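You operate a simulated robot arm through the tools that you are given. There is no shell and no other tool. Be economical: measure what you need, move in short steps, check, and stop when the job is done.

You run a simulated robot arm. Do the job below in one go: nothing can be reset, and whatever is moved stays where it is left.

JOB
Scrub the grease off the grey cover in the parts washer.
Fine: open the lid, run the pump for the cream brush, lay the brush back, switch off, then shut the lid; no hand in bath or stream. Set down upright: cream brush. What is to be rubbed or washed off counts as gone when no trace of it is left.

The check looks at the end state, three seconds after you hand in, the way a careful person would. Anything else that was tipped, shoved, dropped, spilled or broken makes it a failure. Lids that push on must go on centred and level and be pressed home; caps that screw on are set level and turned clockwise until they are tight.

ROBOT AND FRAMES
A 7-joint arm with a two-finger parallel gripper, hanging from a carriage that runs on a gantry, over the field with the corners [-1.08, -0.664], [1.22, -0.663], [1.22, 0.617], [-1.08, 0.616] (x, y) and turns from -388 to 300 degrees about z. Base frame: it is fixed where the carriage stands at the start and does not move with it; the origin is on the floor, on the carriage's upright axis, x ahead of it, y to its left, z up; the surface under the hand at the start is at about z = 0.832. Units: m, degrees, N and s.
With the tool pointing down near the work surface it reaches from about 0.46 to 0.78 m from the robot's upright axis, wherever it stands. Its first joint turns from -143.0 to 143.0 degrees. Places, roughly: green switch [0.9, -0.5, 0.8]; orange dial [1, -0.5, 0.8]; washer lid [0.6, -0.7, 0.8]. Payload 1.57 kg.
Tool frame: the origin (TCP) lies between the finger pads and is the grasp point; the fingertips stand 0.03 m ahead of it; z points along the fingers, y is the line along which they close. Largest opening 0.11 m; finger width 0.024, thickness 0.012; the body of the gripper, 0.048 by 0.112 m, starts 0.078 m behind the TCP.
Orientation is told as [roll, pitch, yaw] about the base's x, y, z axes, in that order, counted from this pose: with the fingers straight down and closing along the base's y, the tool's x points along the base's -x, its y along +y and its z along -z.

CONTROLS
- The arm moves only by the tool apply_moves. Its argument "motion" is a list of rows, each an object (a shift or turn left out is 0, a gripper value left out holds the last) with "travel": the shift along the tool's x, y, z in cm, a list of three; "rot": the turn, a rotation vector about the tool's x, y, z in degrees, a list of three; "hand": the closure, from 0 (fully open) to 1 (shut). In form: [{"travel": [dx, dy, dz], "rot": [ax, ay, az], "hand": hand}, ...]. A call has 1 to 8 rows; each row shifts and turns the commanded pose from where the row before left it, along the tool's axes as they then stand. Rows are played at 5 a second. More than 0.05 m and 8.6 degrees between two rows, or a gripper value outside its range, and nothing of the call is played. A pose out of reach is approached as far as the arm can. The call stops where the force on the tool passes 40 N (or 10 N more than at its start, if that is more) or the arm is blocked; 0.2 s more then pass. The fingers move at their own pace (about 0.045 m/s each) and stop on an object; they squeeze with about 24 N. The grip force told is the motor's: it shows also when the fingers shut on nothing. Time passes only in rows, and 0.2 s behind the last, so rows that do not move let the fingers close. The reply holds the time, the measured pose of the TCP, the force on the tool along the base axes, the opening and the grip force, in the units named above and with some noise, with the torque about the TCP (base axes, N m) and any sound that the robot's microphone picked up.
- Cameras (640 x 400 px; columns grow to the right, rows downward): "scene" is now at [0.2741, -0.0601, 1.6107]; the picture's right is [-0.75, -0.66, 0.00], its down [-0.46, 0.52, -0.71] and it looks along [0.47, -0.54, -0.70] (base axes); focal length 254 px, centre (320, 200). "wrist" rides on the gripper at [0.07, 0.016, -0.141] in the tool frame; the picture's right is [-0.23, 0.97, 0.00], its down [-0.86, -0.20, -0.48] and it looks along [-0.47, -0.11, 0.88] (tool axes); focal length 222 px, centre (320, 200). There is no depth. A picture from a camera that has moved, and an enlarged one, comes with that camera's place and axes in the base frame and with its lens.
- get_image(camera): a new picture of that camera. No time passes.
- lift_body(by): slides the trunk up (or, below 0, down) by that many m; the arm and the scene camera ride with it, the base frame stays. It gives what a move gives, with no picture.
- base_move(legs): drives the robot by 1 to 6 legs, each [ahead, left, turn to the left] in m, m and degrees, along the robot's own axes; the way and the turn of a leg run together, so that a leg with both is an arc; at most 1.5 m and 180 degrees a leg. The arm and the cameras ride along, it lands a little off, and it stops where it bumps. It keeps to its track: a leg is cut to what the track allows. It gives what a move gives.
- aim_head(pan, tilt): turns the head with the scene camera to pan (to the left, within 155 degrees either way) and tilt (down, from -29 to 69), counted from straight ahead of the robot. It gives what a move gives.
- inspect(camera, box): a new picture of the part [left, top, right, bottom] of that camera's present view, enlarged. No time passes.
- job_done(): hands the job in; it is judged then, once.

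Go step by step. Nothing tells you exact positions but the pictures and the camera data: compare them with the known pose of the tool, close in by small moves and look again before you grip or let go. The budget is 120 turns and 98 pictures, counting those below and the enlarged ones. Unless the task says otherwise, let go and move clear before handing in, and close with one line.

The tools are called after "Request:" as a command line: name --argument value ..., lists and objects as JSON in quotes. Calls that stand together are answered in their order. apply_moves: Moves the arm, as the interface text tells. Its arguments: {"type":"object","properties":{"motion":{"type":"array"}},"required":["motion"]} The other tools are called the same way: lift_body (by) slides the trunk up or down; base_move (legs) drives the base; aim_head (pan, tilt) turns the head that bears the scene camera; get_image (camera) takes a picture; inspect (camera, box) takes an enlarged picture of a part of a camera's view; job_done () hands the job in.

At the start:

```text
clock: 0.0
eef_pos: [0.298, -0.5846, 0.9994]
tcp_rot: [0.0, 0.1, 0.0]
contact_force: [0.0, -0.6, 0.2]
wrist_torque: [0.0, 0.01, 0.0]
finger_gap: 0.11
grasp_force: 0.0
trunk travel left (down, up): [-0.275, 0.32]
robot x, y, heading: [-0.0007, 0.0019, 0.2]
head pan, tilt: [-48.5, 44.4]
```

scene: 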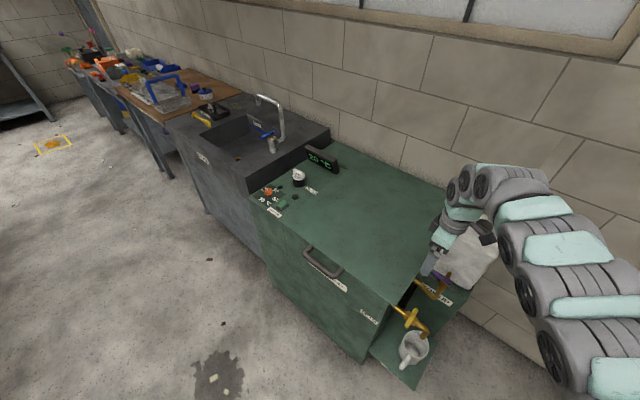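
wrist: 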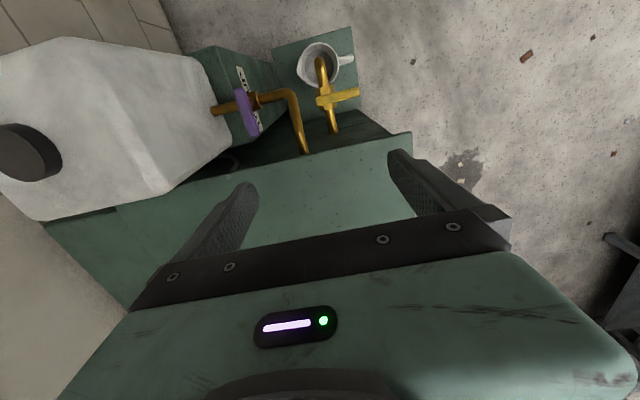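

The washer is the green chest with a handle on its front edge and controls at its far-left end. I'll enlarge the controls and the lid to read the labels.

Request:
inspect --camera "scene" --box '[230, 130, 370, 220]'

Request:
inspect --camera "scene" --box '[260, 220, 480, 380]'

```text
4.44 times, centred on (300, 175) of scene
camera zoom: at [0.2741, -0.0601, 1.6107], right [-0.75, -0.66, 0.0], down [-0.46, 0.52, -0.71], along [0.47, -0.54, -0.7], focal length 1130 px, centre (409, 311)
```

zoom: 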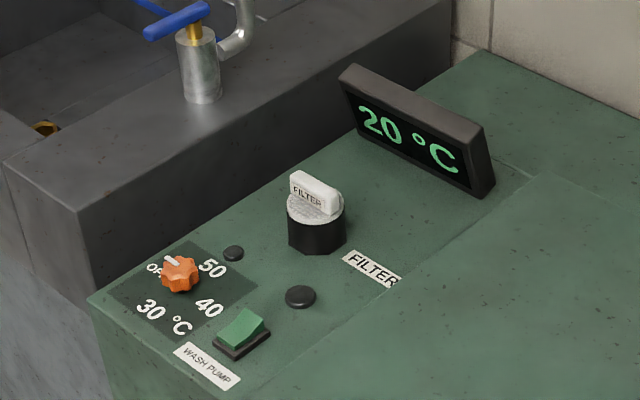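

```text
2.50 times, centred on (370, 300) of scene
camera zoom: at [0.2741, -0.0601, 1.6107], right [-0.75, -0.66, 0.0], down [-0.46, 0.52, -0.71], along [0.47, -0.54, -0.7], focal length 636 px, centre (195, -50)
```

zoom: 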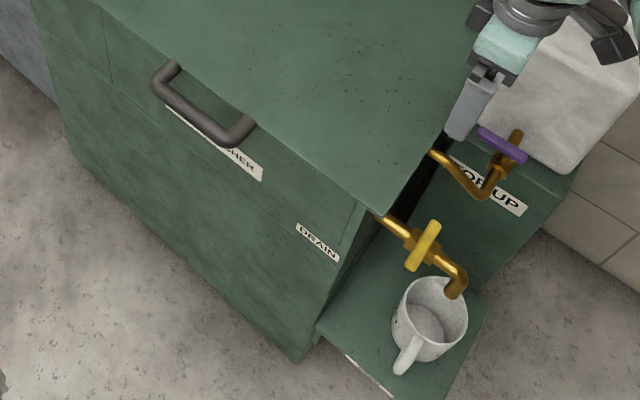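

The lid handle is at about (0.6, -0.45, 0.8) and the hinge is at the wall side. I'll drive the carriage so the arm faces the handle.

Request:
base_move --legs '[[0.6, 0.25, 0], [0, 0, -27]]'

Request:
aim_head --pan -75 --tilt 50

Request:
get_image --camera "scene"

Request:
get_image --camera "wrist"

```text
clock: 5.0
eef_pos: [0.5965, -0.4055, 1.0004]
tcp_rot: [0.0, -0.1, -27.3]
contact_force: [-0.8, 0.1, -0.2]
wrist_torque: [-0.01, 0.01, 0.03]
finger_gap: 0.11
grasp_force: 0.1
trunk travel left (down, up): [-0.275, 0.32]
robot x, y, heading: [0.6019, 0.2467, -27.2]
head pan, tilt: [-48.5, 44.4]
```

```text
clock: 5.9
eef_pos: [0.596, -0.4065, 1.0001]
tcp_rot: [-0.1, 0.0, -27.4]
contact_force: [0.6, -0.3, 1.3]
wrist_torque: [-0.02, 0.0, 0.03]
finger_gap: 0.1099
grasp_force: 0.1
trunk travel left (down, up): [-0.275, 0.32]
robot x, y, heading: [0.6013, 0.2511, -27.3]
head pan, tilt: [-75.0, 50.0]
```

```text
93 pictures are left
camera scene: at [0.7784, 0.0748, 1.6029], right [-0.98, 0.21, 0.0], down [0.16, 0.75, -0.64], along [-0.14, -0.63, -0.77], focal length 254 px, centre (320, 200)
```

scene: 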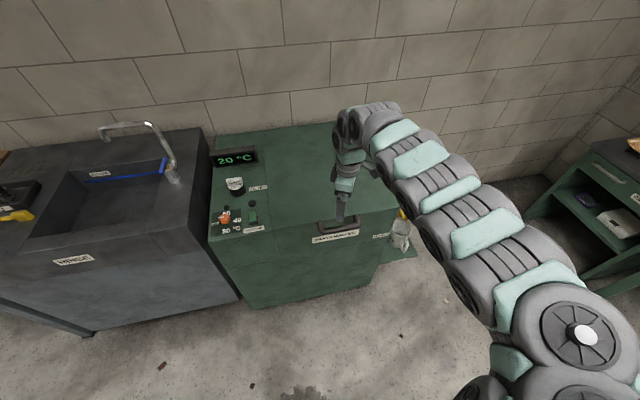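

```text
92 pictures are left
camera wrist: at [0.5422, -0.3597, 1.1408], right [0.65, 0.76, 0.0], down [0.67, -0.57, 0.48], along [0.36, -0.31, -0.88], focal length 222 px, centre (320, 200)
```

wrist: 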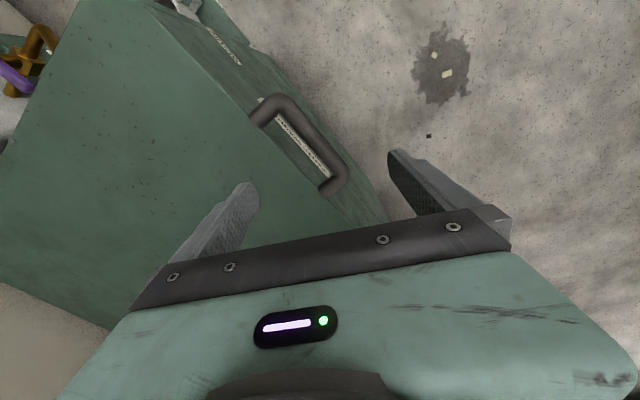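

The handle bar runs along x from 0.53 to 0.675, at y about -0.42 and z about 0.81. I'll straighten the yaw, then tilt the hand towards the lid front while backing away.

Request:
apply_moves --motion '[{"rot": [0, 0, -6.85]}, {"rot": [0, 0, -6.85]}, {"rot": [0, 0, -6.85]}, {"rot": [0, 0, -6.8]}, {"travel": [0, 4, 0]}, {"travel": [0, 4, 0]}, {"rot": [8, 0, 0]}, {"rot": [8, 0, 0]}]'

Request:
apply_moves --motion '[{"rot": [8, 0, 0]}, {"rot": [8, 0, 0]}, {"rot": [8, 0, 0]}, {"rot": [8, 0, 0]}, {"rot": [8, 0, 0]}, {"rot": [8, 0, 0]}, {"rot": [6, 0, 0]}]'

Request:
get_image --camera "wrist"

Request:
get_image --camera "scene"

```text
clock: 7.7
eef_pos: [0.5929, -0.3978, 1.0031]
tcp_rot: [0.0, 0.0, 0.0]
contact_force: [-0.4, -0.4, -0.4]
wrist_torque: [-0.01, -0.03, 0.01]
finger_gap: 0.1102
grasp_force: 0.1
out of reach, approached as far as the arm can: row 5, 6, 7, 8
trunk travel left (down, up): [-0.275, 0.32]
robot x, y, heading: [0.6007, 0.2533, -27.4]
head pan, tilt: [-75.0, 50.0]
```

```text
clock: 9.3
eef_pos: [0.5924, -0.3988, 1.0045]
tcp_rot: [0.0, 0.0, 0.0]
contact_force: [0.5, -0.3, -0.6]
wrist_torque: [-0.01, -0.03, 0.01]
finger_gap: 0.11
grasp_force: 0.0
out of reach, approached as far as the arm can: row 1, 2, 3, 4, 5, 6, 7
trunk travel left (down, up): [-0.275, 0.32]
robot x, y, heading: [0.5967, 0.2482, -27.1]
head pan, tilt: [-75.0, 50.0]
```

```text
91 pictures are left
camera wrist: at [0.5229, -0.3818, 1.1445], right [0.23, 0.97, 0.0], down [0.86, -0.2, 0.48], along [0.47, -0.11, -0.88], focal length 222 px, centre (320, 200)
```

wrist: 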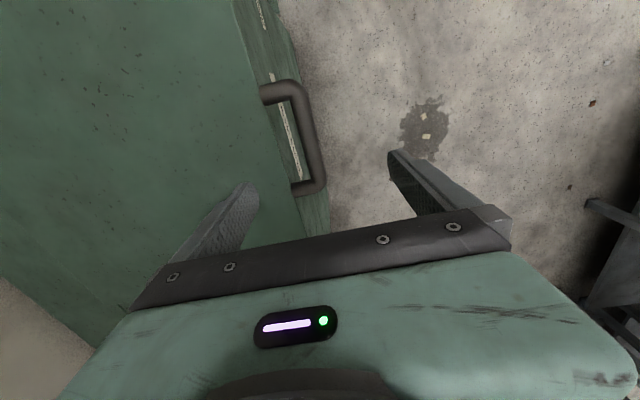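

```text
90 pictures are left
camera scene: at [0.7783, 0.0748, 1.6029], right [-0.98, 0.21, 0.0], down [0.16, 0.75, -0.64], along [-0.14, -0.63, -0.77], focal length 254 px, centre (320, 200)
```

scene: 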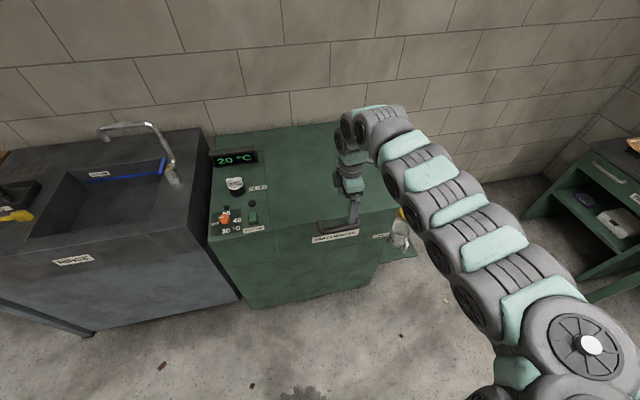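

The last moves were refused as out of reach, probably a wrist limit. I'll test single directions to find which one is limited.

Request:
apply_moves --motion '[{"travel": [0, 2, 0]}]'

Request:
apply_moves --motion '[{"rot": [0, 0, 8]}, {"rot": [0, 0, 8]}, {"travel": [0, 3, 0]}, {"rot": [8, 0, 0]}]'

```text
clock: 9.7
eef_pos: [0.5925, -0.3989, 1.0047]
tcp_rot: [0.0, 0.1, -0.1]
contact_force: [0.9, 0.3, -0.3]
wrist_torque: [0.01, 0.01, 0.01]
finger_gap: 0.1098
grasp_force: 0.2
out of reach, approached as far as the arm can: row 1
trunk travel left (down, up): [-0.275, 0.32]
robot x, y, heading: [0.5992, 0.2516, -27.3]
head pan, tilt: [-75.0, 50.0]
```

```text
clock: 10.7
eef_pos: [0.592, -0.3972, 1.0036]
tcp_rot: [0.0, -0.1, -16.0]
contact_force: [0.4, -0.9, -0.2]
wrist_torque: [-0.01, 0.0, 0.03]
finger_gap: 0.1101
grasp_force: 0.0
out of reach, approached as far as the arm can: row 3, 4
trunk travel left (down, up): [-0.275, 0.32]
robot x, y, heading: [0.6005, 0.2492, -27.2]
head pan, tilt: [-75.0, 50.0]
```

The limit looks like a minimum reach for this trunk height. I'll raise the trunk 0.2 m and try again.

Request:
lift_body --by 0.2

Request:
apply_moves --motion '[{"travel": [0, 0, 4]}, {"travel": [0, 0, 4]}, {"travel": [0, 4, 4]}, {"travel": [0, 4, 4]}, {"rot": [8, 0, 0]}, {"rot": [8, 0, 0]}]'

```text
clock: 12.9
eef_pos: [0.5926, -0.3984, 1.2038]
tcp_rot: [0.0, 0.1, -16.0]
contact_force: [-0.9, 0.4, 0.2]
wrist_torque: [0.01, 0.0, -0.01]
finger_gap: 0.11
grasp_force: 0.0
trunk travel left (down, up): [-0.475, 0.12]
robot x, y, heading: [0.5993, 0.2468, -27.4]
head pan, tilt: [-75.0, 50.0]
```

```text
refused: row 3 steps farther than a row can; nothing moved
```

Request:
apply_moves --motion '[{"travel": [0, 0, 4]}, {"travel": [0, 0, 4]}, {"travel": [0, 3, 3]}, {"travel": [0, 3, 3]}, {"rot": [8, 0, 0]}, {"rot": [8, 0, 0]}]'

```text
clock: 14.3
eef_pos: [0.5973, -0.4081, 1.0244]
tcp_rot: [-16.0, 0.1, -16.0]
contact_force: [-0.6, -0.5, -0.3]
wrist_torque: [0.0, -0.03, 0.02]
finger_gap: 0.11
grasp_force: 0.1
out of reach, approached as far as the arm can: row 3, 4, 5, 6
trunk travel left (down, up): [-0.475, 0.12]
robot x, y, heading: [0.5999, 0.2486, -27.2]
head pan, tilt: [-75.0, 50.0]
```

Request:
apply_moves --motion '[{"rot": [8, 0, 0]}, {"rot": [8, 0, 0]}, {"rot": [8, 0, 0]}, {"rot": [8, 0, 0]}]'

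Request:
get_image --camera "scene"

```text
clock: 15.3
eef_pos: [0.5833, -0.4708, 1.0418]
tcp_rot: [-33.4, 0.2, -16.2]
contact_force: [0.0, 0.8, 1.2]
wrist_torque: [-0.04, 0.02, 0.0]
finger_gap: 0.1099
grasp_force: 0.1
out of reach, approached as far as the arm can: row 1, 2, 3, 4
trunk travel left (down, up): [-0.475, 0.12]
robot x, y, heading: [0.5965, 0.2501, -27.1]
head pan, tilt: [-75.0, 50.0]
```

```text
89 pictures are left
camera scene: at [0.7783, 0.0748, 1.8029], right [-0.98, 0.21, 0.0], down [0.16, 0.75, -0.64], along [-0.14, -0.63, -0.77], focal length 254 px, centre (320, 200)
```

scene: 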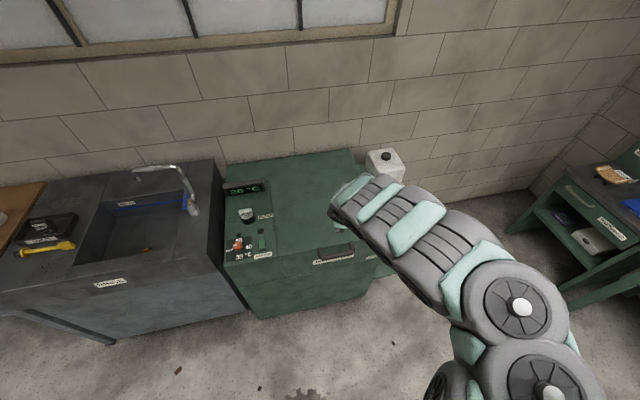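

The elbow folds to its limit, so I need more standoff from the lid. I'll drive the carriage back 0.22 m in +y.

Request:
base_move --legs '[[-0.1, 0.196, 0]]'

Request:
apply_moves --motion '[{"rot": [0, 0, -8]}, {"rot": [0, 0, -8]}, {"rot": [8, 0, 0]}, {"rot": [8, 0, 0]}, {"rot": [8, 0, 0]}]'

```text
clock: 17.0
eef_pos: [0.5852, -0.2483, 1.0418]
tcp_rot: [-33.4, 0.4, -16.2]
contact_force: [-0.4, -0.6, -0.3]
wrist_torque: [0.0, -0.01, -0.01]
finger_gap: 0.1097
grasp_force: 0.0
trunk travel left (down, up): [-0.475, 0.12]
robot x, y, heading: [0.6028, 0.4716, -27.5]
head pan, tilt: [-75.0, 50.0]
```

```text
clock: 18.2
eef_pos: [0.5673, -0.2629, 1.0476]
tcp_rot: [-37.5, 10.8, -4.0]
contact_force: [-0.5, -0.3, 0.2]
wrist_torque: [0.0, 0.01, 0.0]
finger_gap: 0.1101
grasp_force: 0.1
out of reach, approached as far as the arm can: row 3, 4, 5
trunk travel left (down, up): [-0.475, 0.12]
robot x, y, heading: [0.6019, 0.4746, -27.5]
head pan, tilt: [-75.0, 50.0]
```

Request:
apply_moves --motion '[{"travel": [0, -0.4, 4]}, {"travel": [0, -0.4, 4]}, {"rot": [8, 0, 0]}, {"rot": [8, 0, 0]}]'

```text
clock: 19.2
eef_pos: [0.5605, -0.3166, 0.9898]
tcp_rot: [-53.5, 10.7, -3.7]
contact_force: [3.1, -0.6, -0.3]
wrist_torque: [-0.09, 0.17, -0.22]
finger_gap: 0.1099
grasp_force: 0.2
trunk travel left (down, up): [-0.475, 0.12]
robot x, y, heading: [0.6029, 0.4669, -27.3]
head pan, tilt: [-75.0, 50.0]
```

Request:
apply_moves --motion '[{"rot": [8, 0, 0]}, {"rot": [8, 0, 0]}, {"travel": [-2, 0, 0], "rot": [0, -3.5, 4.3]}, {"travel": [-2, 0, 0], "rot": [0, -3.5, 4.3]}]'

Request:
get_image --camera "wrist"

Request:
get_image --camera "scene"

```text
clock: 20.2
eef_pos: [0.5911, -0.3206, 0.9844]
tcp_rot: [-69.2, 0.5, -0.5]
contact_force: [0.9, 0.3, -1.0]
wrist_torque: [-0.01, -0.03, 0.01]
finger_gap: 0.1099
grasp_force: 0.1
trunk travel left (down, up): [-0.475, 0.12]
robot x, y, heading: [0.6033, 0.4662, -27.5]
head pan, tilt: [-75.0, 50.0]
```

```text
88 pictures are left
camera wrist: at [0.5227, -0.1821, 1.0194], right [0.22, 0.34, -0.91], down [0.86, 0.37, 0.35], along [0.46, -0.86, -0.21], focal length 222 px, centre (320, 200)
```

wrist: 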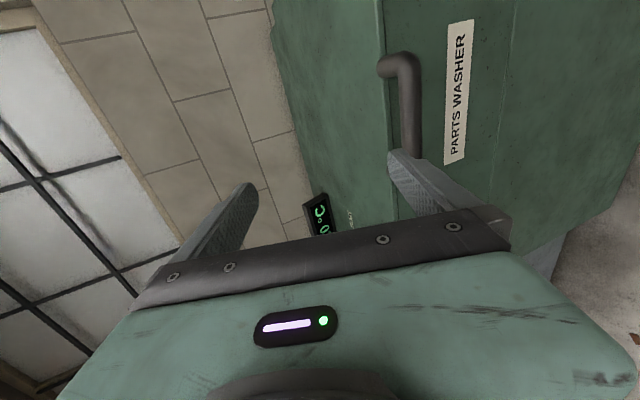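

```text
87 pictures are left
camera scene: at [0.7802, 0.296, 1.8029], right [-0.98, 0.21, 0.0], down [0.16, 0.75, -0.64], along [-0.14, -0.63, -0.77], focal length 254 px, centre (320, 200)
```

scene: 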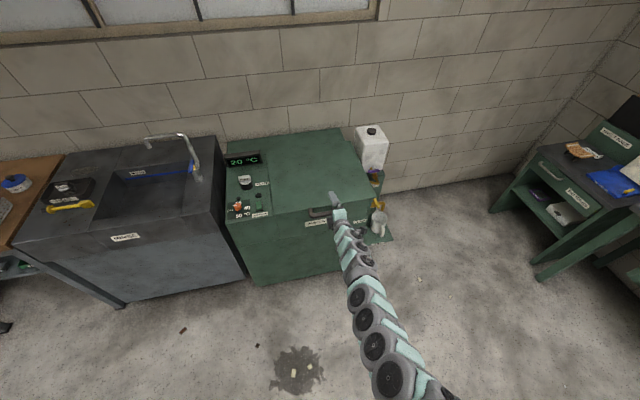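

The hand now faces the lid front and the bar is at about y -0.413, z 0.826. I'll bring the hand level with it and forward, then check.

Request:
apply_moves --motion '[{"travel": [0, 4, 0]}, {"travel": [0, 4, 0]}, {"travel": [0, 3.5, 0]}, {"travel": [0, 0, 4]}, {"travel": [0, 0, 4]}]'

Request:
get_image --camera "wrist"

Request:
inspect --camera "scene" --box '[270, 180, 370, 250]'

```text
clock: 21.4
eef_pos: [0.5868, -0.2824, 0.8756]
tcp_rot: [-69.1, 0.5, -0.6]
contact_force: [0.2, 0.1, 0.3]
wrist_torque: [-0.02, 0.0, -0.04]
finger_gap: 0.1101
grasp_force: 0.0
out of reach, approached as far as the arm can: row 4, 5
trunk travel left (down, up): [-0.475, 0.12]
robot x, y, heading: [0.6017, 0.4713, -27.4]
head pan, tilt: [-75.0, 50.0]
```

```text
86 pictures are left
camera wrist: at [0.5188, -0.1451, 0.9116], right [0.22, 0.34, -0.91], down [0.86, 0.37, 0.35], along [0.46, -0.86, -0.22], focal length 222 px, centre (320, 200)
```

wrist: 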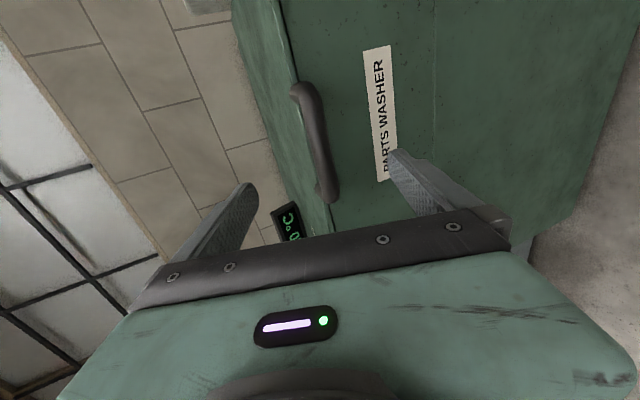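

```text
5.71 times, centred on (320, 215) of scene
camera zoom: at [0.7803, 0.2962, 1.8028], right [-0.98, 0.21, 0.0], down [0.16, 0.75, -0.64], along [-0.14, -0.63, -0.77], focal length 1453 px, centre (320, 114)
```

zoom: 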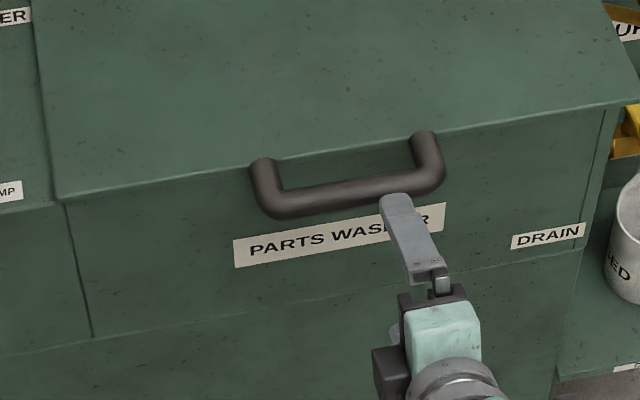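

The arm is at full stretch here, so I'll lower the trunk 4.4 cm and drive the carriage towards the handle.

Request:
lift_body --by -0.046

Request:
base_move --legs '[[0.043, -0.085, 0]]'

Request:
get_image --camera "wrist"

Request:
inspect --camera "scene" --box '[270, 150, 370, 220]'

```text
clock: 22.2
eef_pos: [0.5869, -0.2864, 0.8314]
tcp_rot: [-69.3, 0.5, -0.6]
contact_force: [-0.5, -1.3, 0.2]
wrist_torque: [0.02, 0.02, -0.03]
finger_gap: 0.1101
grasp_force: 0.0
trunk travel left (down, up): [-0.429, 0.166]
robot x, y, heading: [0.6017, 0.47, -27.5]
head pan, tilt: [-75.0, 50.0]
```

```text
clock: 23.4
eef_pos: [0.5859, -0.3796, 0.8315]
tcp_rot: [-69.2, 0.5, -0.6]
contact_force: [-0.4, -0.2, 0.6]
wrist_torque: [0.03, 0.01, -0.04]
finger_gap: 0.1103
grasp_force: 0.1
trunk travel left (down, up): [-0.429, 0.166]
robot x, y, heading: [0.5965, 0.3773, -27.5]
head pan, tilt: [-75.0, 50.0]
```

```text
84 pictures are left
camera wrist: at [0.5177, -0.2403, 0.8662], right [0.22, 0.34, -0.91], down [0.86, 0.37, 0.35], along [0.46, -0.86, -0.21], focal length 222 px, centre (320, 200)
```

wrist: 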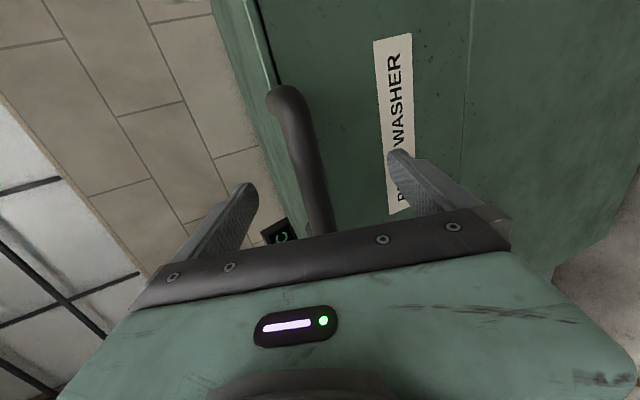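

```text
5.71 times, centred on (320, 185) of scene
camera zoom: at [0.7793, 0.2015, 1.7569], right [-0.98, 0.21, 0.0], down [0.16, 0.75, -0.64], along [-0.14, -0.63, -0.77], focal length 1453 px, centre (320, 286)
```

zoom: 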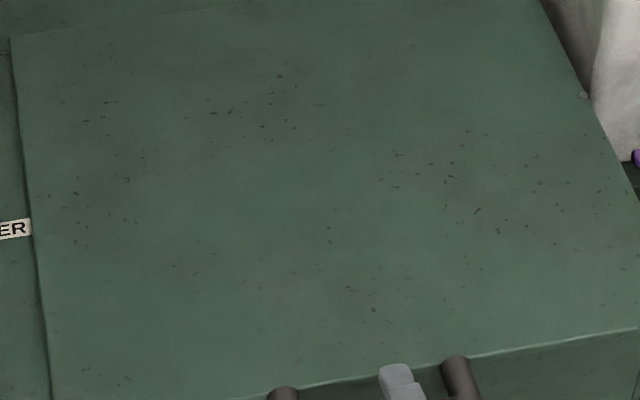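

The bar lies between the fingers, about 2.3 cm ahead of where I want it. I'll creep forward and close.

Request:
base_move --legs '[[0.011, -0.021, 0]]'

Request:
apply_moves --motion '[{"hand": 1}, {"hand": 1}, {"hand": 1}, {"hand": 1}, {"hand": 1}, {"hand": 1}, {"hand": 1}]'

Request:
get_image --camera "wrist"

```text
clock: 24.2
eef_pos: [0.5861, -0.4034, 0.8308]
tcp_rot: [-69.2, 0.5, -0.7]
contact_force: [-0.1, -0.2, -0.1]
wrist_torque: [-0.01, 0.01, -0.03]
finger_gap: 0.1098
grasp_force: 0.0
trunk travel left (down, up): [-0.429, 0.166]
robot x, y, heading: [0.6013, 0.3574, -27.7]
head pan, tilt: [-75.0, 50.0]
```

```text
clock: 25.8
eef_pos: [0.585, -0.4018, 0.831]
tcp_rot: [-69.2, 0.4, -0.7]
contact_force: [0.2, 0.9, 2.0]
wrist_torque: [-0.07, -0.3, -0.01]
finger_gap: 0.0249
grasp_force: 33.1
trunk travel left (down, up): [-0.429, 0.166]
robot x, y, heading: [0.6017, 0.3519, -27.4]
head pan, tilt: [-75.0, 50.0]
```

```text
82 pictures are left
camera wrist: at [0.5177, -0.264, 0.8662], right [0.22, 0.34, -0.91], down [0.86, 0.37, 0.35], along [0.46, -0.86, -0.21], focal length 222 px, centre (320, 200)
```

wrist: 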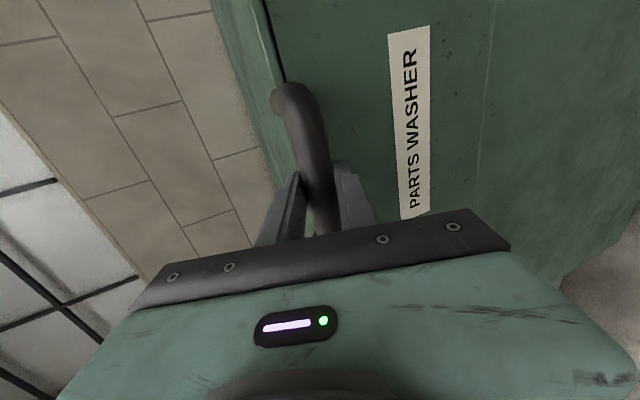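

The bar is gripped with a 25 mm gap. I'll start lifting along the hinge arc in 5° steps and watch the force.

Request:
apply_moves --motion '[{"travel": [0, -2.2, -0.78], "rot": [-2.5, 0, 0], "hand": 1}, {"travel": [0, -2.2, -0.78], "rot": [-2.5, 0, 0]}, {"travel": [0, -2.2, -0.78], "rot": [-2.5, 0, 0]}]'

Request:
inspect --camera "scene" --box '[200, 100, 440, 250]'

```text
clock: 26.2
eef_pos: [0.5952, -0.4084, 0.8513]
tcp_rot: [-67.7, 0.1, -0.4]
contact_force: [-11.0, 13.0, -3.1]
wrist_torque: [0.16, 0.52, -0.72]
finger_gap: 0.0247
grasp_force: 36.6
trunk travel left (down, up): [-0.429, 0.166]
robot x, y, heading: [0.6004, 0.353, -27.6]
head pan, tilt: [-75.0, 50.0]
stopped in row 2: the force on the tool passed its limit at 71 N (the readings are from after the stop); the commanded pose is now the measured one
```

```text
2.67 times, centred on (320, 175) of scene
camera zoom: at [0.7768, 0.1787, 1.756], right [-0.98, 0.22, 0.0], down [0.17, 0.75, -0.64], along [-0.14, -0.63, -0.77], focal length 678 px, centre (320, 267)
```

zoom: 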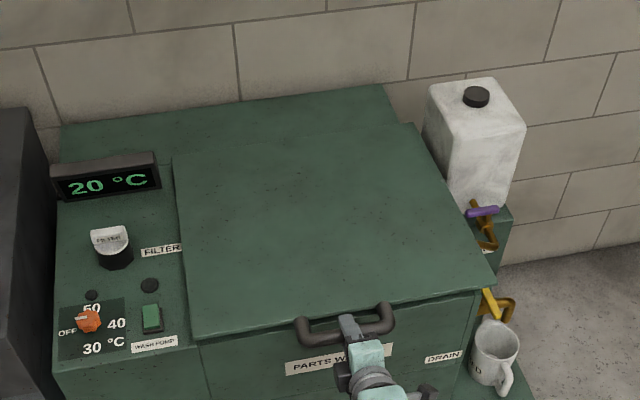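

The lid came up slightly, but the force jumped, probably from a stale commanded pose. That has now been reset, so I'll continue with smaller steps.

Request:
apply_moves --motion '[{"travel": [0, -0.9, -0.35], "rot": [-1, 0, 0]}, {"travel": [0, -0.9, -0.35], "rot": [-1, 0, 0]}, {"travel": [0, -0.9, -0.35], "rot": [-1, 0, 0]}, {"travel": [0, -0.9, -0.35], "rot": [-1, 0, 0]}]'

```text
clock: 27.2
eef_pos: [0.5962, -0.4139, 0.8941]
tcp_rot: [-64.1, 0.0, -0.2]
contact_force: [-18.0, 11.3, 0.2]
wrist_torque: [0.07, 0.26, -0.32]
finger_gap: 0.0247
grasp_force: 36.1
trunk travel left (down, up): [-0.429, 0.166]
robot x, y, heading: [0.5997, 0.353, -27.5]
head pan, tilt: [-75.0, 50.0]
```

Request:
apply_moves --motion '[{"travel": [0.15, -1.9, -0.6], "rot": [-2.2, 0, 0]}, {"travel": [0.15, -1.9, -0.6], "rot": [-2.2, 0, 0]}, {"travel": [0.15, -1.9, -0.6], "rot": [-2.2, 0, 0]}, {"travel": [0.15, -1.9, -0.6], "rot": [-2.2, 0, 0]}]'

Request:
get_image --camera "scene"

```text
clock: 28.2
eef_pos: [0.5972, -0.4314, 0.9722]
tcp_rot: [-55.2, -0.1, 0.2]
contact_force: [-2.2, 9.3, 3.9]
wrist_torque: [-0.1, -0.18, 0.47]
finger_gap: 0.0246
grasp_force: 36.2
trunk travel left (down, up): [-0.429, 0.166]
robot x, y, heading: [0.5991, 0.3533, -27.5]
head pan, tilt: [-75.0, 50.0]
```

```text
80 pictures are left
camera scene: at [0.7782, 0.1782, 1.7567], right [-0.98, 0.22, 0.0], down [0.17, 0.75, -0.64], along [-0.14, -0.63, -0.77], focal length 254 px, centre (320, 200)
```

scene: 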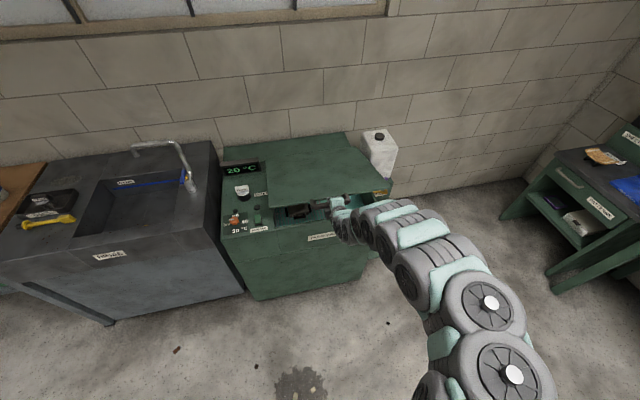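

The lid is opening smoothly, so I'll continue along the arc.

Request:
apply_moves --motion '[{"travel": [0, -2.4, -0.7], "rot": [-2.7, 0, 0]}, {"travel": [0, -2.4, -0.7], "rot": [-2.7, 0, 0]}, {"travel": [0, -2.4, -0.7], "rot": [-2.7, 0, 0]}, {"travel": [0, -2.4, -0.7], "rot": [-2.7, 0, 0]}, {"travel": [0, -2.4, -0.7], "rot": [-2.7, 0, 0]}]'

Request:
apply_moves --motion '[{"travel": [0, -2.4, -0.7], "rot": [-2.7, 0, 0]}, {"travel": [0, -2.4, -0.7], "rot": [-2.7, 0, 0]}, {"travel": [0, -2.4, -0.7], "rot": [-2.7, 0, 0]}, {"travel": [0, -2.4, -0.7], "rot": [-2.7, 0, 0]}]'

```text
clock: 29.4
eef_pos: [0.5962, -0.4821, 1.0873]
tcp_rot: [-41.6, 0.0, 0.0]
contact_force: [4.4, 15.9, 10.3]
wrist_torque: [-0.06, 0.45, -0.39]
finger_gap: 0.0249
grasp_force: 36.3
trunk travel left (down, up): [-0.429, 0.166]
robot x, y, heading: [0.602, 0.3526, -27.5]
head pan, tilt: [-75.0, 50.0]
```

```text
clock: 30.4
eef_pos: [0.5956, -0.5309, 1.155]
tcp_rot: [-32.8, -0.1, -0.1]
contact_force: [3.2, 3.8, 4.3]
wrist_torque: [-0.28, -0.16, 0.2]
finger_gap: 0.025
grasp_force: 36.6
out of reach, approached as far as the arm can: row 4
trunk travel left (down, up): [-0.429, 0.166]
robot x, y, heading: [0.5989, 0.3494, -27.4]
head pan, tilt: [-75.0, 50.0]
```

Request:
get_image --camera "scene"

```text
79 pictures are left
camera scene: at [0.7782, 0.1774, 1.7568], right [-0.98, 0.22, 0.0], down [0.17, 0.75, -0.64], along [-0.14, -0.63, -0.77], focal length 254 px, centre (320, 200)
```

scene: 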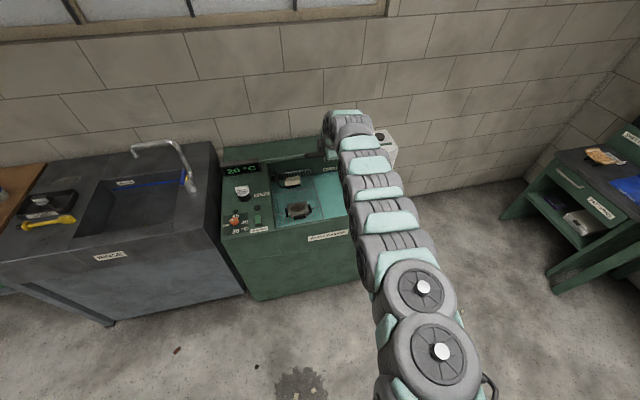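

The lid is about 40° open and the arm is fully stretched. I'll creep the carriage 2 cm towards the wall while holding, letting the bar slip a little in the pads.

Request:
base_move --legs '[[0.0092, -0.0178, 0]]'

```text
clock: 31.3
eef_pos: [0.5955, -0.5496, 1.1602]
tcp_rot: [-33.0, 0.0, -0.1]
contact_force: [-0.5, 1.5, -0.3]
wrist_torque: [-0.17, -0.48, 0.08]
finger_gap: 0.025
grasp_force: 36.5
trunk travel left (down, up): [-0.429, 0.166]
robot x, y, heading: [0.5991, 0.3372, -27.3]
head pan, tilt: [-75.0, 50.0]
stopped in leg 1: the force on the tool passed its limit at 96 N (the readings are from after the stop); the commanded pose is now the measured one
```

Request:
apply_moves --motion '[{"travel": [0, -0.6, -0.9]}, {"travel": [0, -0.6, -0.9]}, {"travel": [0, -0.6, -0.9]}]'

```text
clock: 32.1
eef_pos: [0.5941, -0.5503, 1.1926]
tcp_rot: [-33.1, -0.1, 0.0]
contact_force: [1.3, -21.1, -18.8]
wrist_torque: [-0.06, -0.02, 0.0]
finger_gap: 0.0247
grasp_force: 36.4
trunk travel left (down, up): [-0.429, 0.166]
robot x, y, heading: [0.6008, 0.3346, -27.3]
head pan, tilt: [-75.0, 50.0]
```

Request:
base_move --legs '[[0.0138, -0.0267, 0]]'

Request:
apply_moves --motion '[{"travel": [0, -0.55, -0.83]}, {"travel": [0, -0.55, -0.83]}]'

Request:
base_move --legs '[[0.0092, -0.0178, 0]]'

```text
clock: 32.9
eef_pos: [0.5939, -0.5805, 1.1912]
tcp_rot: [-33.1, 0.1, 0.0]
contact_force: [0.4, 13.2, 15.7]
wrist_torque: [0.0, 0.45, -0.25]
finger_gap: 0.0244
grasp_force: 35.9
trunk travel left (down, up): [-0.429, 0.166]
robot x, y, heading: [0.6003, 0.3068, -27.7]
head pan, tilt: [-75.0, 50.0]
```

```text
clock: 33.5
eef_pos: [0.5936, -0.5807, 1.2114]
tcp_rot: [-33.0, 0.0, 0.0]
contact_force: [0.7, -17.5, -20.9]
wrist_torque: [0.0, 0.02, 0.08]
finger_gap: 0.0248
grasp_force: 36.6
trunk travel left (down, up): [-0.429, 0.166]
robot x, y, heading: [0.6006, 0.3063, -27.6]
head pan, tilt: [-75.0, 50.0]
```

```text
clock: 34.3
eef_pos: [0.5925, -0.6007, 1.2125]
tcp_rot: [-33.1, 0.0, -0.1]
contact_force: [1.4, 17.3, 21.8]
wrist_torque: [-0.03, 0.09, 0.02]
finger_gap: 0.0251
grasp_force: 36.4
trunk travel left (down, up): [-0.429, 0.166]
robot x, y, heading: [0.604, 0.287, -27.6]
head pan, tilt: [-75.0, 50.0]
```

The alternating motion works, so I'll repeat it.

Request:
apply_moves --motion '[{"travel": [0, -0.55, -0.83]}, {"travel": [0, -0.55, -0.83]}, {"travel": [0, -0.3, -0.4]}]'

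Request:
base_move --legs '[[0.0161, -0.031, 0]]'

Request:
apply_moves --motion '[{"travel": [0, -0.55, -0.83]}, {"travel": [0, -0.55, -0.83]}]'

Request:
base_move --legs '[[0.0161, -0.031, 0]]'

Request:
apply_moves --motion '[{"travel": [0, -0.55, -0.83]}, {"travel": [0, -0.4, -0.6]}]'

Request:
get_image --camera "scene"

```text
clock: 35.1
eef_pos: [0.5922, -0.5996, 1.2376]
tcp_rot: [-33.0, 0.1, -0.1]
contact_force: [0.4, -16.8, -20.3]
wrist_torque: [0.01, -0.04, 0.06]
finger_gap: 0.0251
grasp_force: 36.4
trunk travel left (down, up): [-0.429, 0.166]
robot x, y, heading: [0.6009, 0.2842, -27.5]
head pan, tilt: [-75.0, 50.0]
```

```text
clock: 36.0
eef_pos: [0.5924, -0.6311, 1.2471]
tcp_rot: [-34.1, 0.2, -0.1]
contact_force: [1.5, 3.0, 1.8]
wrist_torque: [0.01, 0.1, -0.13]
finger_gap: 0.0247
grasp_force: 36.9
trunk travel left (down, up): [-0.429, 0.166]
robot x, y, heading: [0.6012, 0.2586, -27.7]
head pan, tilt: [-75.0, 50.0]
stopped in leg 1: the force on the tool passed its limit at 137 N (the readings are from after the stop); the commanded pose is now the measured one
```

```text
clock: 36.6
eef_pos: [0.5914, -0.6289, 1.264]
tcp_rot: [-33.9, 0.3, -0.1]
contact_force: [-0.2, -15.3, -22.1]
wrist_torque: [-0.01, -0.01, -0.03]
finger_gap: 0.0247
grasp_force: 36.6
trunk travel left (down, up): [-0.429, 0.166]
robot x, y, heading: [0.6036, 0.2543, -27.6]
head pan, tilt: [-75.0, 50.0]
```

```text
clock: 37.5
eef_pos: [0.5917, -0.6664, 1.2689]
tcp_rot: [-34.2, 0.3, -0.1]
contact_force: [-0.3, 12.8, 24.6]
wrist_torque: [0.0, -0.01, -0.04]
finger_gap: 0.0242
grasp_force: 36.1
trunk travel left (down, up): [-0.429, 0.166]
robot x, y, heading: [0.5986, 0.2285, -27.4]
head pan, tilt: [-75.0, 50.0]
```

```text
clock: 38.1
eef_pos: [0.5915, -0.6632, 1.2821]
tcp_rot: [-34.1, 0.1, -0.1]
contact_force: [-0.3, -14.4, -23.7]
wrist_torque: [0.01, -0.02, -0.04]
finger_gap: 0.0249
grasp_force: 36.9
trunk travel left (down, up): [-0.429, 0.166]
robot x, y, heading: [0.6042, 0.2273, -27.7]
head pan, tilt: [-75.0, 50.0]
```

```text
78 pictures are left
camera scene: at [0.7777, 0.0492, 1.7564], right [-0.98, 0.22, 0.0], down [0.17, 0.75, -0.64], along [-0.14, -0.63, -0.77], focal length 254 px, centre (320, 200)
```

scene: 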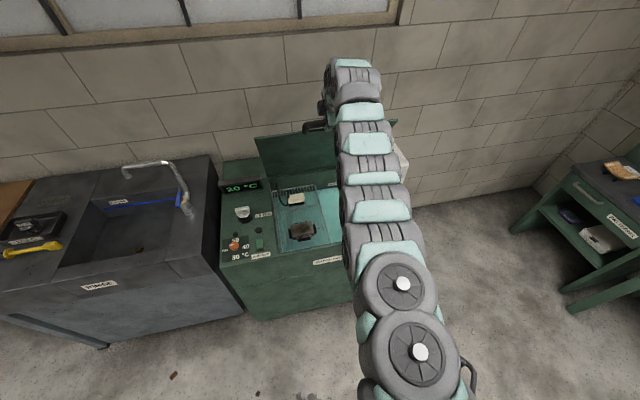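

The lid is at about 60° and the bath with a tray, parts and brush is now visible. I'll keep opening.

Request:
base_move --legs '[[0.0161, -0.031, 0]]'

Request:
apply_moves --motion '[{"travel": [0, -0.55, -0.83]}, {"travel": [0, -0.4, -0.6]}]'

Request:
base_move --legs '[[0.0161, -0.031, 0]]'

Request:
apply_moves --motion '[{"travel": [0, -0.55, -0.83]}, {"travel": [0, -0.3, -0.4]}]'

Request:
base_move --legs '[[0.0161, -0.031, 0]]'

Request:
apply_moves --motion '[{"travel": [0, -0.55, -0.83]}]'

Request:
base_move --legs '[[0.0161, -0.031, 0]]'

```text
clock: 39.0
eef_pos: [0.5908, -0.7002, 1.286]
tcp_rot: [-34.2, 0.2, -0.1]
contact_force: [-0.2, 6.1, 12.8]
wrist_torque: [1.76, 0.03, -0.04]
finger_gap: 0.0244
grasp_force: 36.5
trunk travel left (down, up): [-0.429, 0.166]
robot x, y, heading: [0.5993, 0.1899, -27.2]
head pan, tilt: [-75.0, 50.0]
```

```text
clock: 39.5
eef_pos: [0.592, -0.6977, 1.2975]
tcp_rot: [-33.7, 0.2, 0.0]
contact_force: [-0.3, -11.0, -24.8]
wrist_torque: [0.02, -0.04, 0.02]
finger_gap: 0.025
grasp_force: 36.3
trunk travel left (down, up): [-0.429, 0.166]
robot x, y, heading: [0.6025, 0.1878, -27.5]
head pan, tilt: [-75.0, 50.0]
```

```text
clock: 40.4
eef_pos: [0.5906, -0.736, 1.3048]
tcp_rot: [-34.5, 0.3, -0.2]
contact_force: [1.3, 10.2, 28.1]
wrist_torque: [-0.03, -0.01, -0.02]
finger_gap: 0.0248
grasp_force: 36.2
trunk travel left (down, up): [-0.429, 0.166]
robot x, y, heading: [0.5995, 0.1539, -27.5]
head pan, tilt: [-75.0, 50.0]
```

```text
clock: 41.0
eef_pos: [0.5923, -0.7319, 1.3146]
tcp_rot: [-34.0, 0.2, -0.1]
contact_force: [-0.9, -8.7, -26.1]
wrist_torque: [0.02, 0.01, -0.05]
finger_gap: 0.0247
grasp_force: 36.2
trunk travel left (down, up): [-0.429, 0.166]
robot x, y, heading: [0.6009, 0.1528, -27.6]
head pan, tilt: [-75.0, 50.0]
```

```text
clock: 41.9
eef_pos: [0.5922, -0.7703, 1.3232]
tcp_rot: [-34.8, 0.2, -0.1]
contact_force: [2.0, 7.5, 27.7]
wrist_torque: [-0.1, -0.01, -0.03]
finger_gap: 0.025
grasp_force: 36.5
trunk travel left (down, up): [-0.429, 0.166]
robot x, y, heading: [0.5994, 0.1199, -27.5]
head pan, tilt: [-75.0, 50.0]
```

```text
clock: 42.3
eef_pos: [0.5916, -0.764, 1.3235]
tcp_rot: [-34.0, 0.3, -0.2]
contact_force: [-0.7, -7.9, -28.7]
wrist_torque: [-0.05, 0.04, 0.01]
finger_gap: 0.0246
grasp_force: 36.3
trunk travel left (down, up): [-0.429, 0.166]
robot x, y, heading: [0.6027, 0.1221, -27.5]
head pan, tilt: [-75.0, 50.0]
```

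```text
clock: 43.1
eef_pos: [0.592, -0.8065, 1.3367]
tcp_rot: [-35.1, 0.4, -0.2]
contact_force: [1.6, 4.3, 19.4]
wrist_torque: [-0.26, 0.06, -0.09]
finger_gap: 0.0248
grasp_force: 36.8
trunk travel left (down, up): [-0.429, 0.166]
robot x, y, heading: [0.5974, 0.0858, -27.7]
head pan, tilt: [-75.0, 50.0]
```

Request:
apply_moves --motion '[{"travel": [0, -0.3, -0.45]}]'

Request:
base_move --legs '[[0.0161, -0.031, 0]]'

Request:
base_move --legs '[[0.0138, -0.0267, 0]]'

Request:
base_move --legs '[[0.0138, -0.0267, 0]]'

Request:
get_image --camera "scene"

```text
clock: 43.5
eef_pos: [0.5911, -0.8011, 1.336]
tcp_rot: [-34.6, 0.3, -0.2]
contact_force: [-1.9, -4.8, -15.4]
wrist_torque: [0.15, 0.07, -0.11]
finger_gap: 0.0246
grasp_force: 36.5
trunk travel left (down, up): [-0.429, 0.166]
robot x, y, heading: [0.6002, 0.0837, -27.6]
head pan, tilt: [-75.0, 50.0]
```

```text
clock: 44.4
eef_pos: [0.5914, -0.8366, 1.3397]
tcp_rot: [-35.0, 0.4, -0.2]
contact_force: [-0.8, 17.2, 7.2]
wrist_torque: [0.09, -0.18, 0.0]
finger_gap: 0.0249
grasp_force: 37.2
trunk travel left (down, up): [-0.429, 0.166]
robot x, y, heading: [0.5987, 0.052, -27.4]
head pan, tilt: [-75.0, 50.0]
```

```text
clock: 45.1
eef_pos: [0.5909, -0.839, 1.3367]
tcp_rot: [-34.3, 0.3, -0.3]
contact_force: [0.1, 11.9, 0.0]
wrist_torque: [0.24, 0.27, -0.14]
finger_gap: 0.0247
grasp_force: 36.4
trunk travel left (down, up): [-0.429, 0.166]
robot x, y, heading: [0.5974, 0.0454, -27.5]
head pan, tilt: [-75.0, 50.0]
stopped in leg 1: the force on the tool passed its limit at 80 N (the readings are from after the stop); the commanded pose is now the measured one
```

```text
clock: 45.9
eef_pos: [0.591, -0.8393, 1.3356]
tcp_rot: [-33.6, 0.4, -0.1]
contact_force: [0.4, 14.9, -0.7]
wrist_torque: [0.25, 0.31, -0.12]
finger_gap: 0.0249
grasp_force: 36.1
trunk travel left (down, up): [-0.429, 0.166]
robot x, y, heading: [0.5998, 0.04, -27.5]
head pan, tilt: [-75.0, 50.0]
stopped in leg 1: the force on the tool passed its limit at 76 N (the readings are from after the stop); the commanded pose is now the measured one
```

```text
77 pictures are left
camera scene: at [0.7773, -0.1332, 1.7566], right [-0.98, 0.22, 0.0], down [0.17, 0.75, -0.64], along [-0.14, -0.63, -0.77], focal length 254 px, centre (320, 200)
```

scene: 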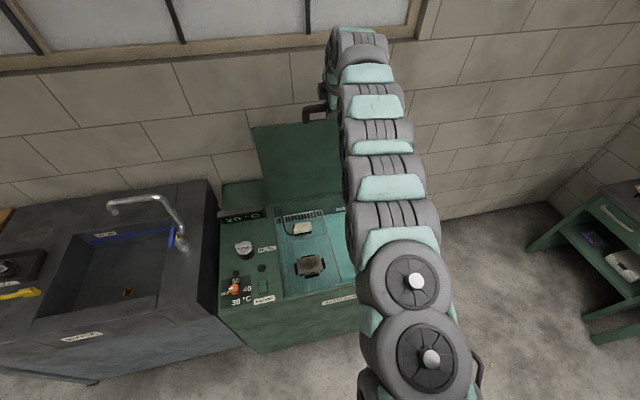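

The lid seems to be at its stop, at about 80°. I'll open the fingers only partly, so they could still catch the bar, and see whether the lid stays.

Request:
apply_moves --motion '[{"hand": 0.6}, {"hand": 0.6}, {"hand": 0.6}, {"hand": 0.6}]'

Request:
get_image --camera "wrist"

Request:
inspect --camera "scene" --box '[230, 80, 390, 180]'

```text
clock: 46.9
eef_pos: [0.5911, -0.8419, 1.3381]
tcp_rot: [-34.0, 0.3, -0.3]
contact_force: [0.1, -0.3, 0.5]
wrist_torque: [0.0, 0.01, -0.03]
finger_gap: 0.0443
grasp_force: 0.0
trunk travel left (down, up): [-0.429, 0.166]
robot x, y, heading: [0.5957, 0.0431, -27.6]
head pan, tilt: [-75.0, 50.0]
```

```text
76 pictures are left
camera wrist: at [0.5219, -0.75, 1.4458], right [0.23, 0.81, -0.54], down [0.86, 0.1, 0.5], along [0.46, -0.58, -0.67], focal length 222 px, centre (320, 200)
```

wrist: 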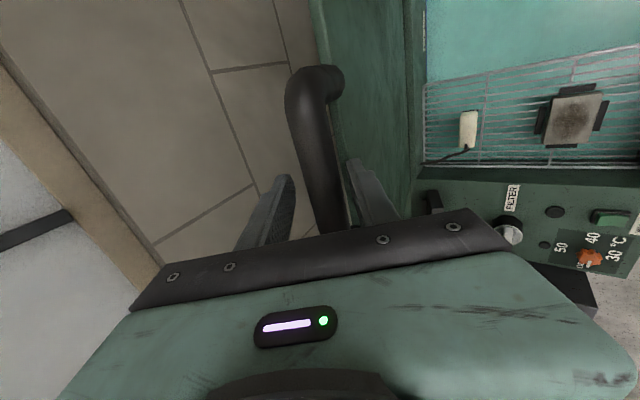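

```text
4.00 times, centred on (310, 130) of scene
camera zoom: at [0.7772, -0.1343, 1.7569], right [-0.98, 0.22, 0.0], down [0.17, 0.75, -0.64], along [-0.14, -0.63, -0.77], focal length 1017 px, centre (360, 480)
```

zoom: 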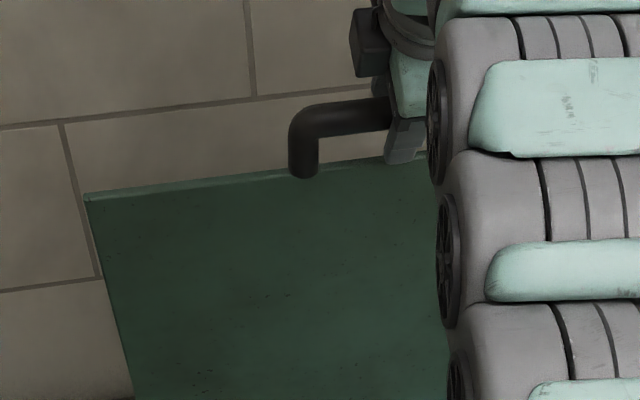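

Force reads zero with the fingers open, so the lid holds by itself. I'll open fully and back off along the fingers.

Request:
apply_moves --motion '[{"hand": 0.3}, {"hand": 0.3}, {"travel": [0, 0, -3], "hand": 0.3}, {"travel": [0, 0, -3]}, {"travel": [0, 0, -3]}]'

Request:
get_image --camera "wrist"

```text
clock: 48.1
eef_pos: [0.5917, -0.7923, 1.4135]
tcp_rot: [-34.0, 0.4, -0.1]
contact_force: [-0.9, 0.4, -0.2]
wrist_torque: [-0.03, 0.0, 0.01]
finger_gap: 0.0771
grasp_force: 0.1
trunk travel left (down, up): [-0.429, 0.166]
robot x, y, heading: [0.6011, 0.0443, -27.5]
head pan, tilt: [-75.0, 50.0]
```

```text
74 pictures are left
camera wrist: at [0.5233, -0.6994, 1.5209], right [0.23, 0.81, -0.55], down [0.86, 0.1, 0.5], along [0.46, -0.58, -0.67], focal length 222 px, centre (320, 200)
```

wrist: 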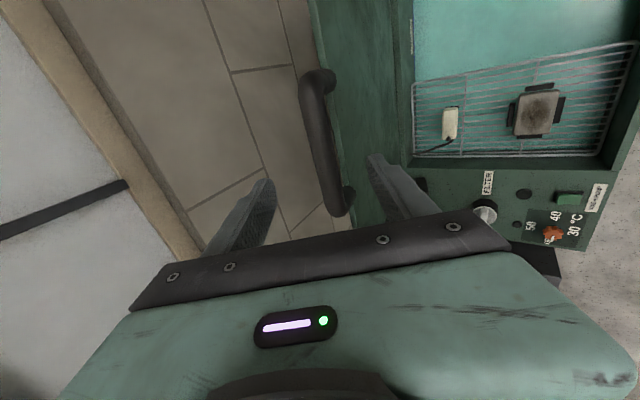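

The lid stays open. I'll look closely at the bath from here.

Request:
inspect --camera "wrist" --box '[400, 60, 640, 210]'

Request:
inspect --camera "scene" --box '[210, 190, 370, 320]'

```text
2.67 times, centred on (520, 135) of wrist
camera zoom: at [0.5233, -0.6994, 1.5209], right [0.23, 0.81, -0.55], down [0.86, 0.1, 0.5], along [0.46, -0.58, -0.67], focal length 592 px, centre (-213, 373)
```

zoom: 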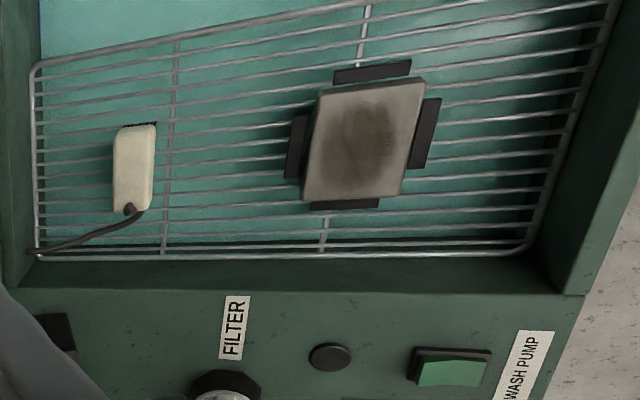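

```text
3.08 times, centred on (290, 255) of scene
camera zoom: at [0.7772, -0.1342, 1.7569], right [-0.98, 0.22, 0.0], down [0.17, 0.75, -0.64], along [-0.14, -0.63, -0.77], focal length 783 px, centre (412, 31)
```

zoom: 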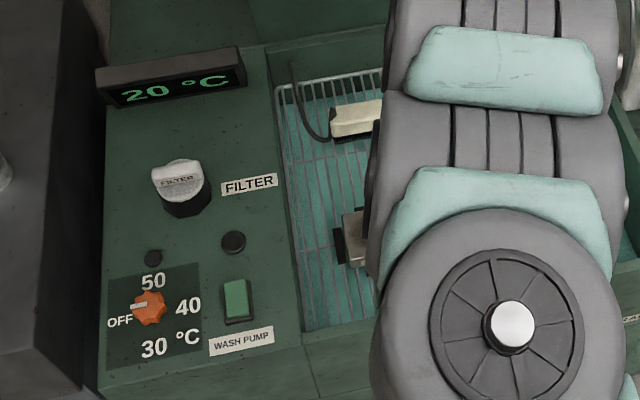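

The brush lies on the rack at about (0.717, -0.79), the cover is clamped at about (0.708, -0.607), and the green switch is near (0.897, -0.527). I'll back the carriage off and point the tool down.

Request:
base_move --legs '[[-0.115, 0.221, 0]]'

Request:
apply_moves --motion '[{"rot": [-8, 0, 0], "travel": [0, 0, 3]}, {"rot": [-8, 0, 0], "travel": [0, 0, 3]}, {"rot": [-8, 0, 0], "travel": [0, 0, 3]}, {"rot": [-8, 0, 0], "travel": [0, 0, 3]}, {"travel": [0, 0, 4]}, {"travel": [0, 0, 4]}, {"travel": [0, 0, 4]}]'

Request:
get_image --camera "scene"

```text
clock: 49.9
eef_pos: [0.5915, -0.5428, 1.4128]
tcp_rot: [-34.0, 0.3, -0.4]
contact_force: [-0.2, -0.2, -0.2]
wrist_torque: [0.02, -0.02, 0.02]
finger_gap: 0.0768
grasp_force: 0.0
trunk travel left (down, up): [-0.429, 0.166]
robot x, y, heading: [0.5998, 0.2909, -27.8]
head pan, tilt: [-75.0, 50.0]
```

```text
clock: 51.5
eef_pos: [0.5302, -0.517, 1.2658]
tcp_rot: [-18.0, 0.3, -0.4]
contact_force: [-0.7, -0.1, -0.1]
wrist_torque: [-0.02, -0.02, -0.01]
finger_gap: 0.0771
grasp_force: 0.0
out of reach, approached as far as the arm can: row 1, 2, 3, 4, 6, 7
trunk travel left (down, up): [-0.429, 0.166]
robot x, y, heading: [0.5985, 0.2929, -27.6]
head pan, tilt: [-75.0, 50.0]
```

```text
71 pictures are left
camera scene: at [0.7776, 0.1153, 1.7569], right [-0.98, 0.22, 0.0], down [0.17, 0.75, -0.64], along [-0.14, -0.63, -0.77], focal length 254 px, centre (320, 200)
```

scene: 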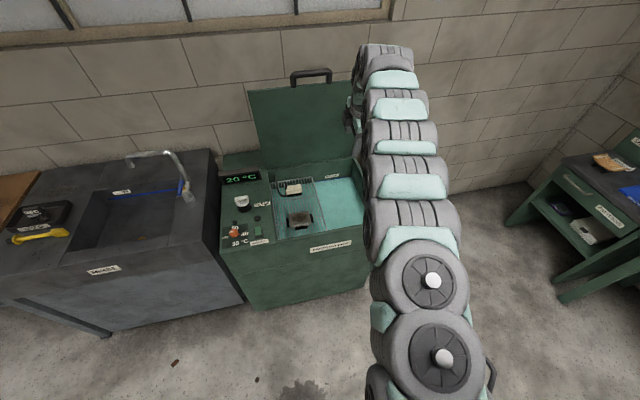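

Hand and lid are clear of each other. I'll lower the trunk and straighten the tool.

Request:
lift_body --by -0.2

Request:
apply_moves --motion '[{"rot": [-6, 0, 0]}, {"rot": [-6, 0, 0]}, {"rot": [-6, 0, 0]}, {"hand": 1}]'

```text
clock: 53.6
eef_pos: [0.5298, -0.5157, 1.0651]
tcp_rot: [-17.9, 0.3, -0.2]
contact_force: [-0.1, 0.1, 0.3]
wrist_torque: [-0.03, -0.02, 0.0]
finger_gap: 0.077
grasp_force: 0.1
trunk travel left (down, up): [-0.229, 0.366]
robot x, y, heading: [0.6032, 0.2915, -27.7]
head pan, tilt: [-75.0, 50.0]
```

```text
clock: 54.6
eef_pos: [0.5291, -0.5161, 1.0664]
tcp_rot: [-17.9, 0.2, -0.3]
contact_force: [0.4, 0.1, -0.2]
wrist_torque: [0.01, 0.01, 0.02]
finger_gap: 0.043
grasp_force: 0.1
out of reach, approached as far as the arm can: row 1, 2, 3
trunk travel left (down, up): [-0.229, 0.366]
robot x, y, heading: [0.6011, 0.2913, -27.8]
head pan, tilt: [-75.0, 50.0]
```

Request:
apply_moves --motion '[{"travel": [0, 4.6, 1.1]}, {"travel": [0, 4.6, 1.1]}, {"rot": [-6, 0, 0]}, {"rot": [-6, 0, 0]}, {"rot": [-6, 0, 0]}, {"hand": 1}]'

```text
clock: 56.0
eef_pos: [0.5311, -0.435, 1.0165]
tcp_rot: [0.1, 0.3, -0.3]
contact_force: [-0.7, -0.3, -0.2]
wrist_torque: [0.01, 0.01, 0.01]
finger_gap: 0.0
grasp_force: 21.4
trunk travel left (down, up): [-0.229, 0.366]
robot x, y, heading: [0.5988, 0.2906, -27.4]
head pan, tilt: [-75.0, 50.0]
```

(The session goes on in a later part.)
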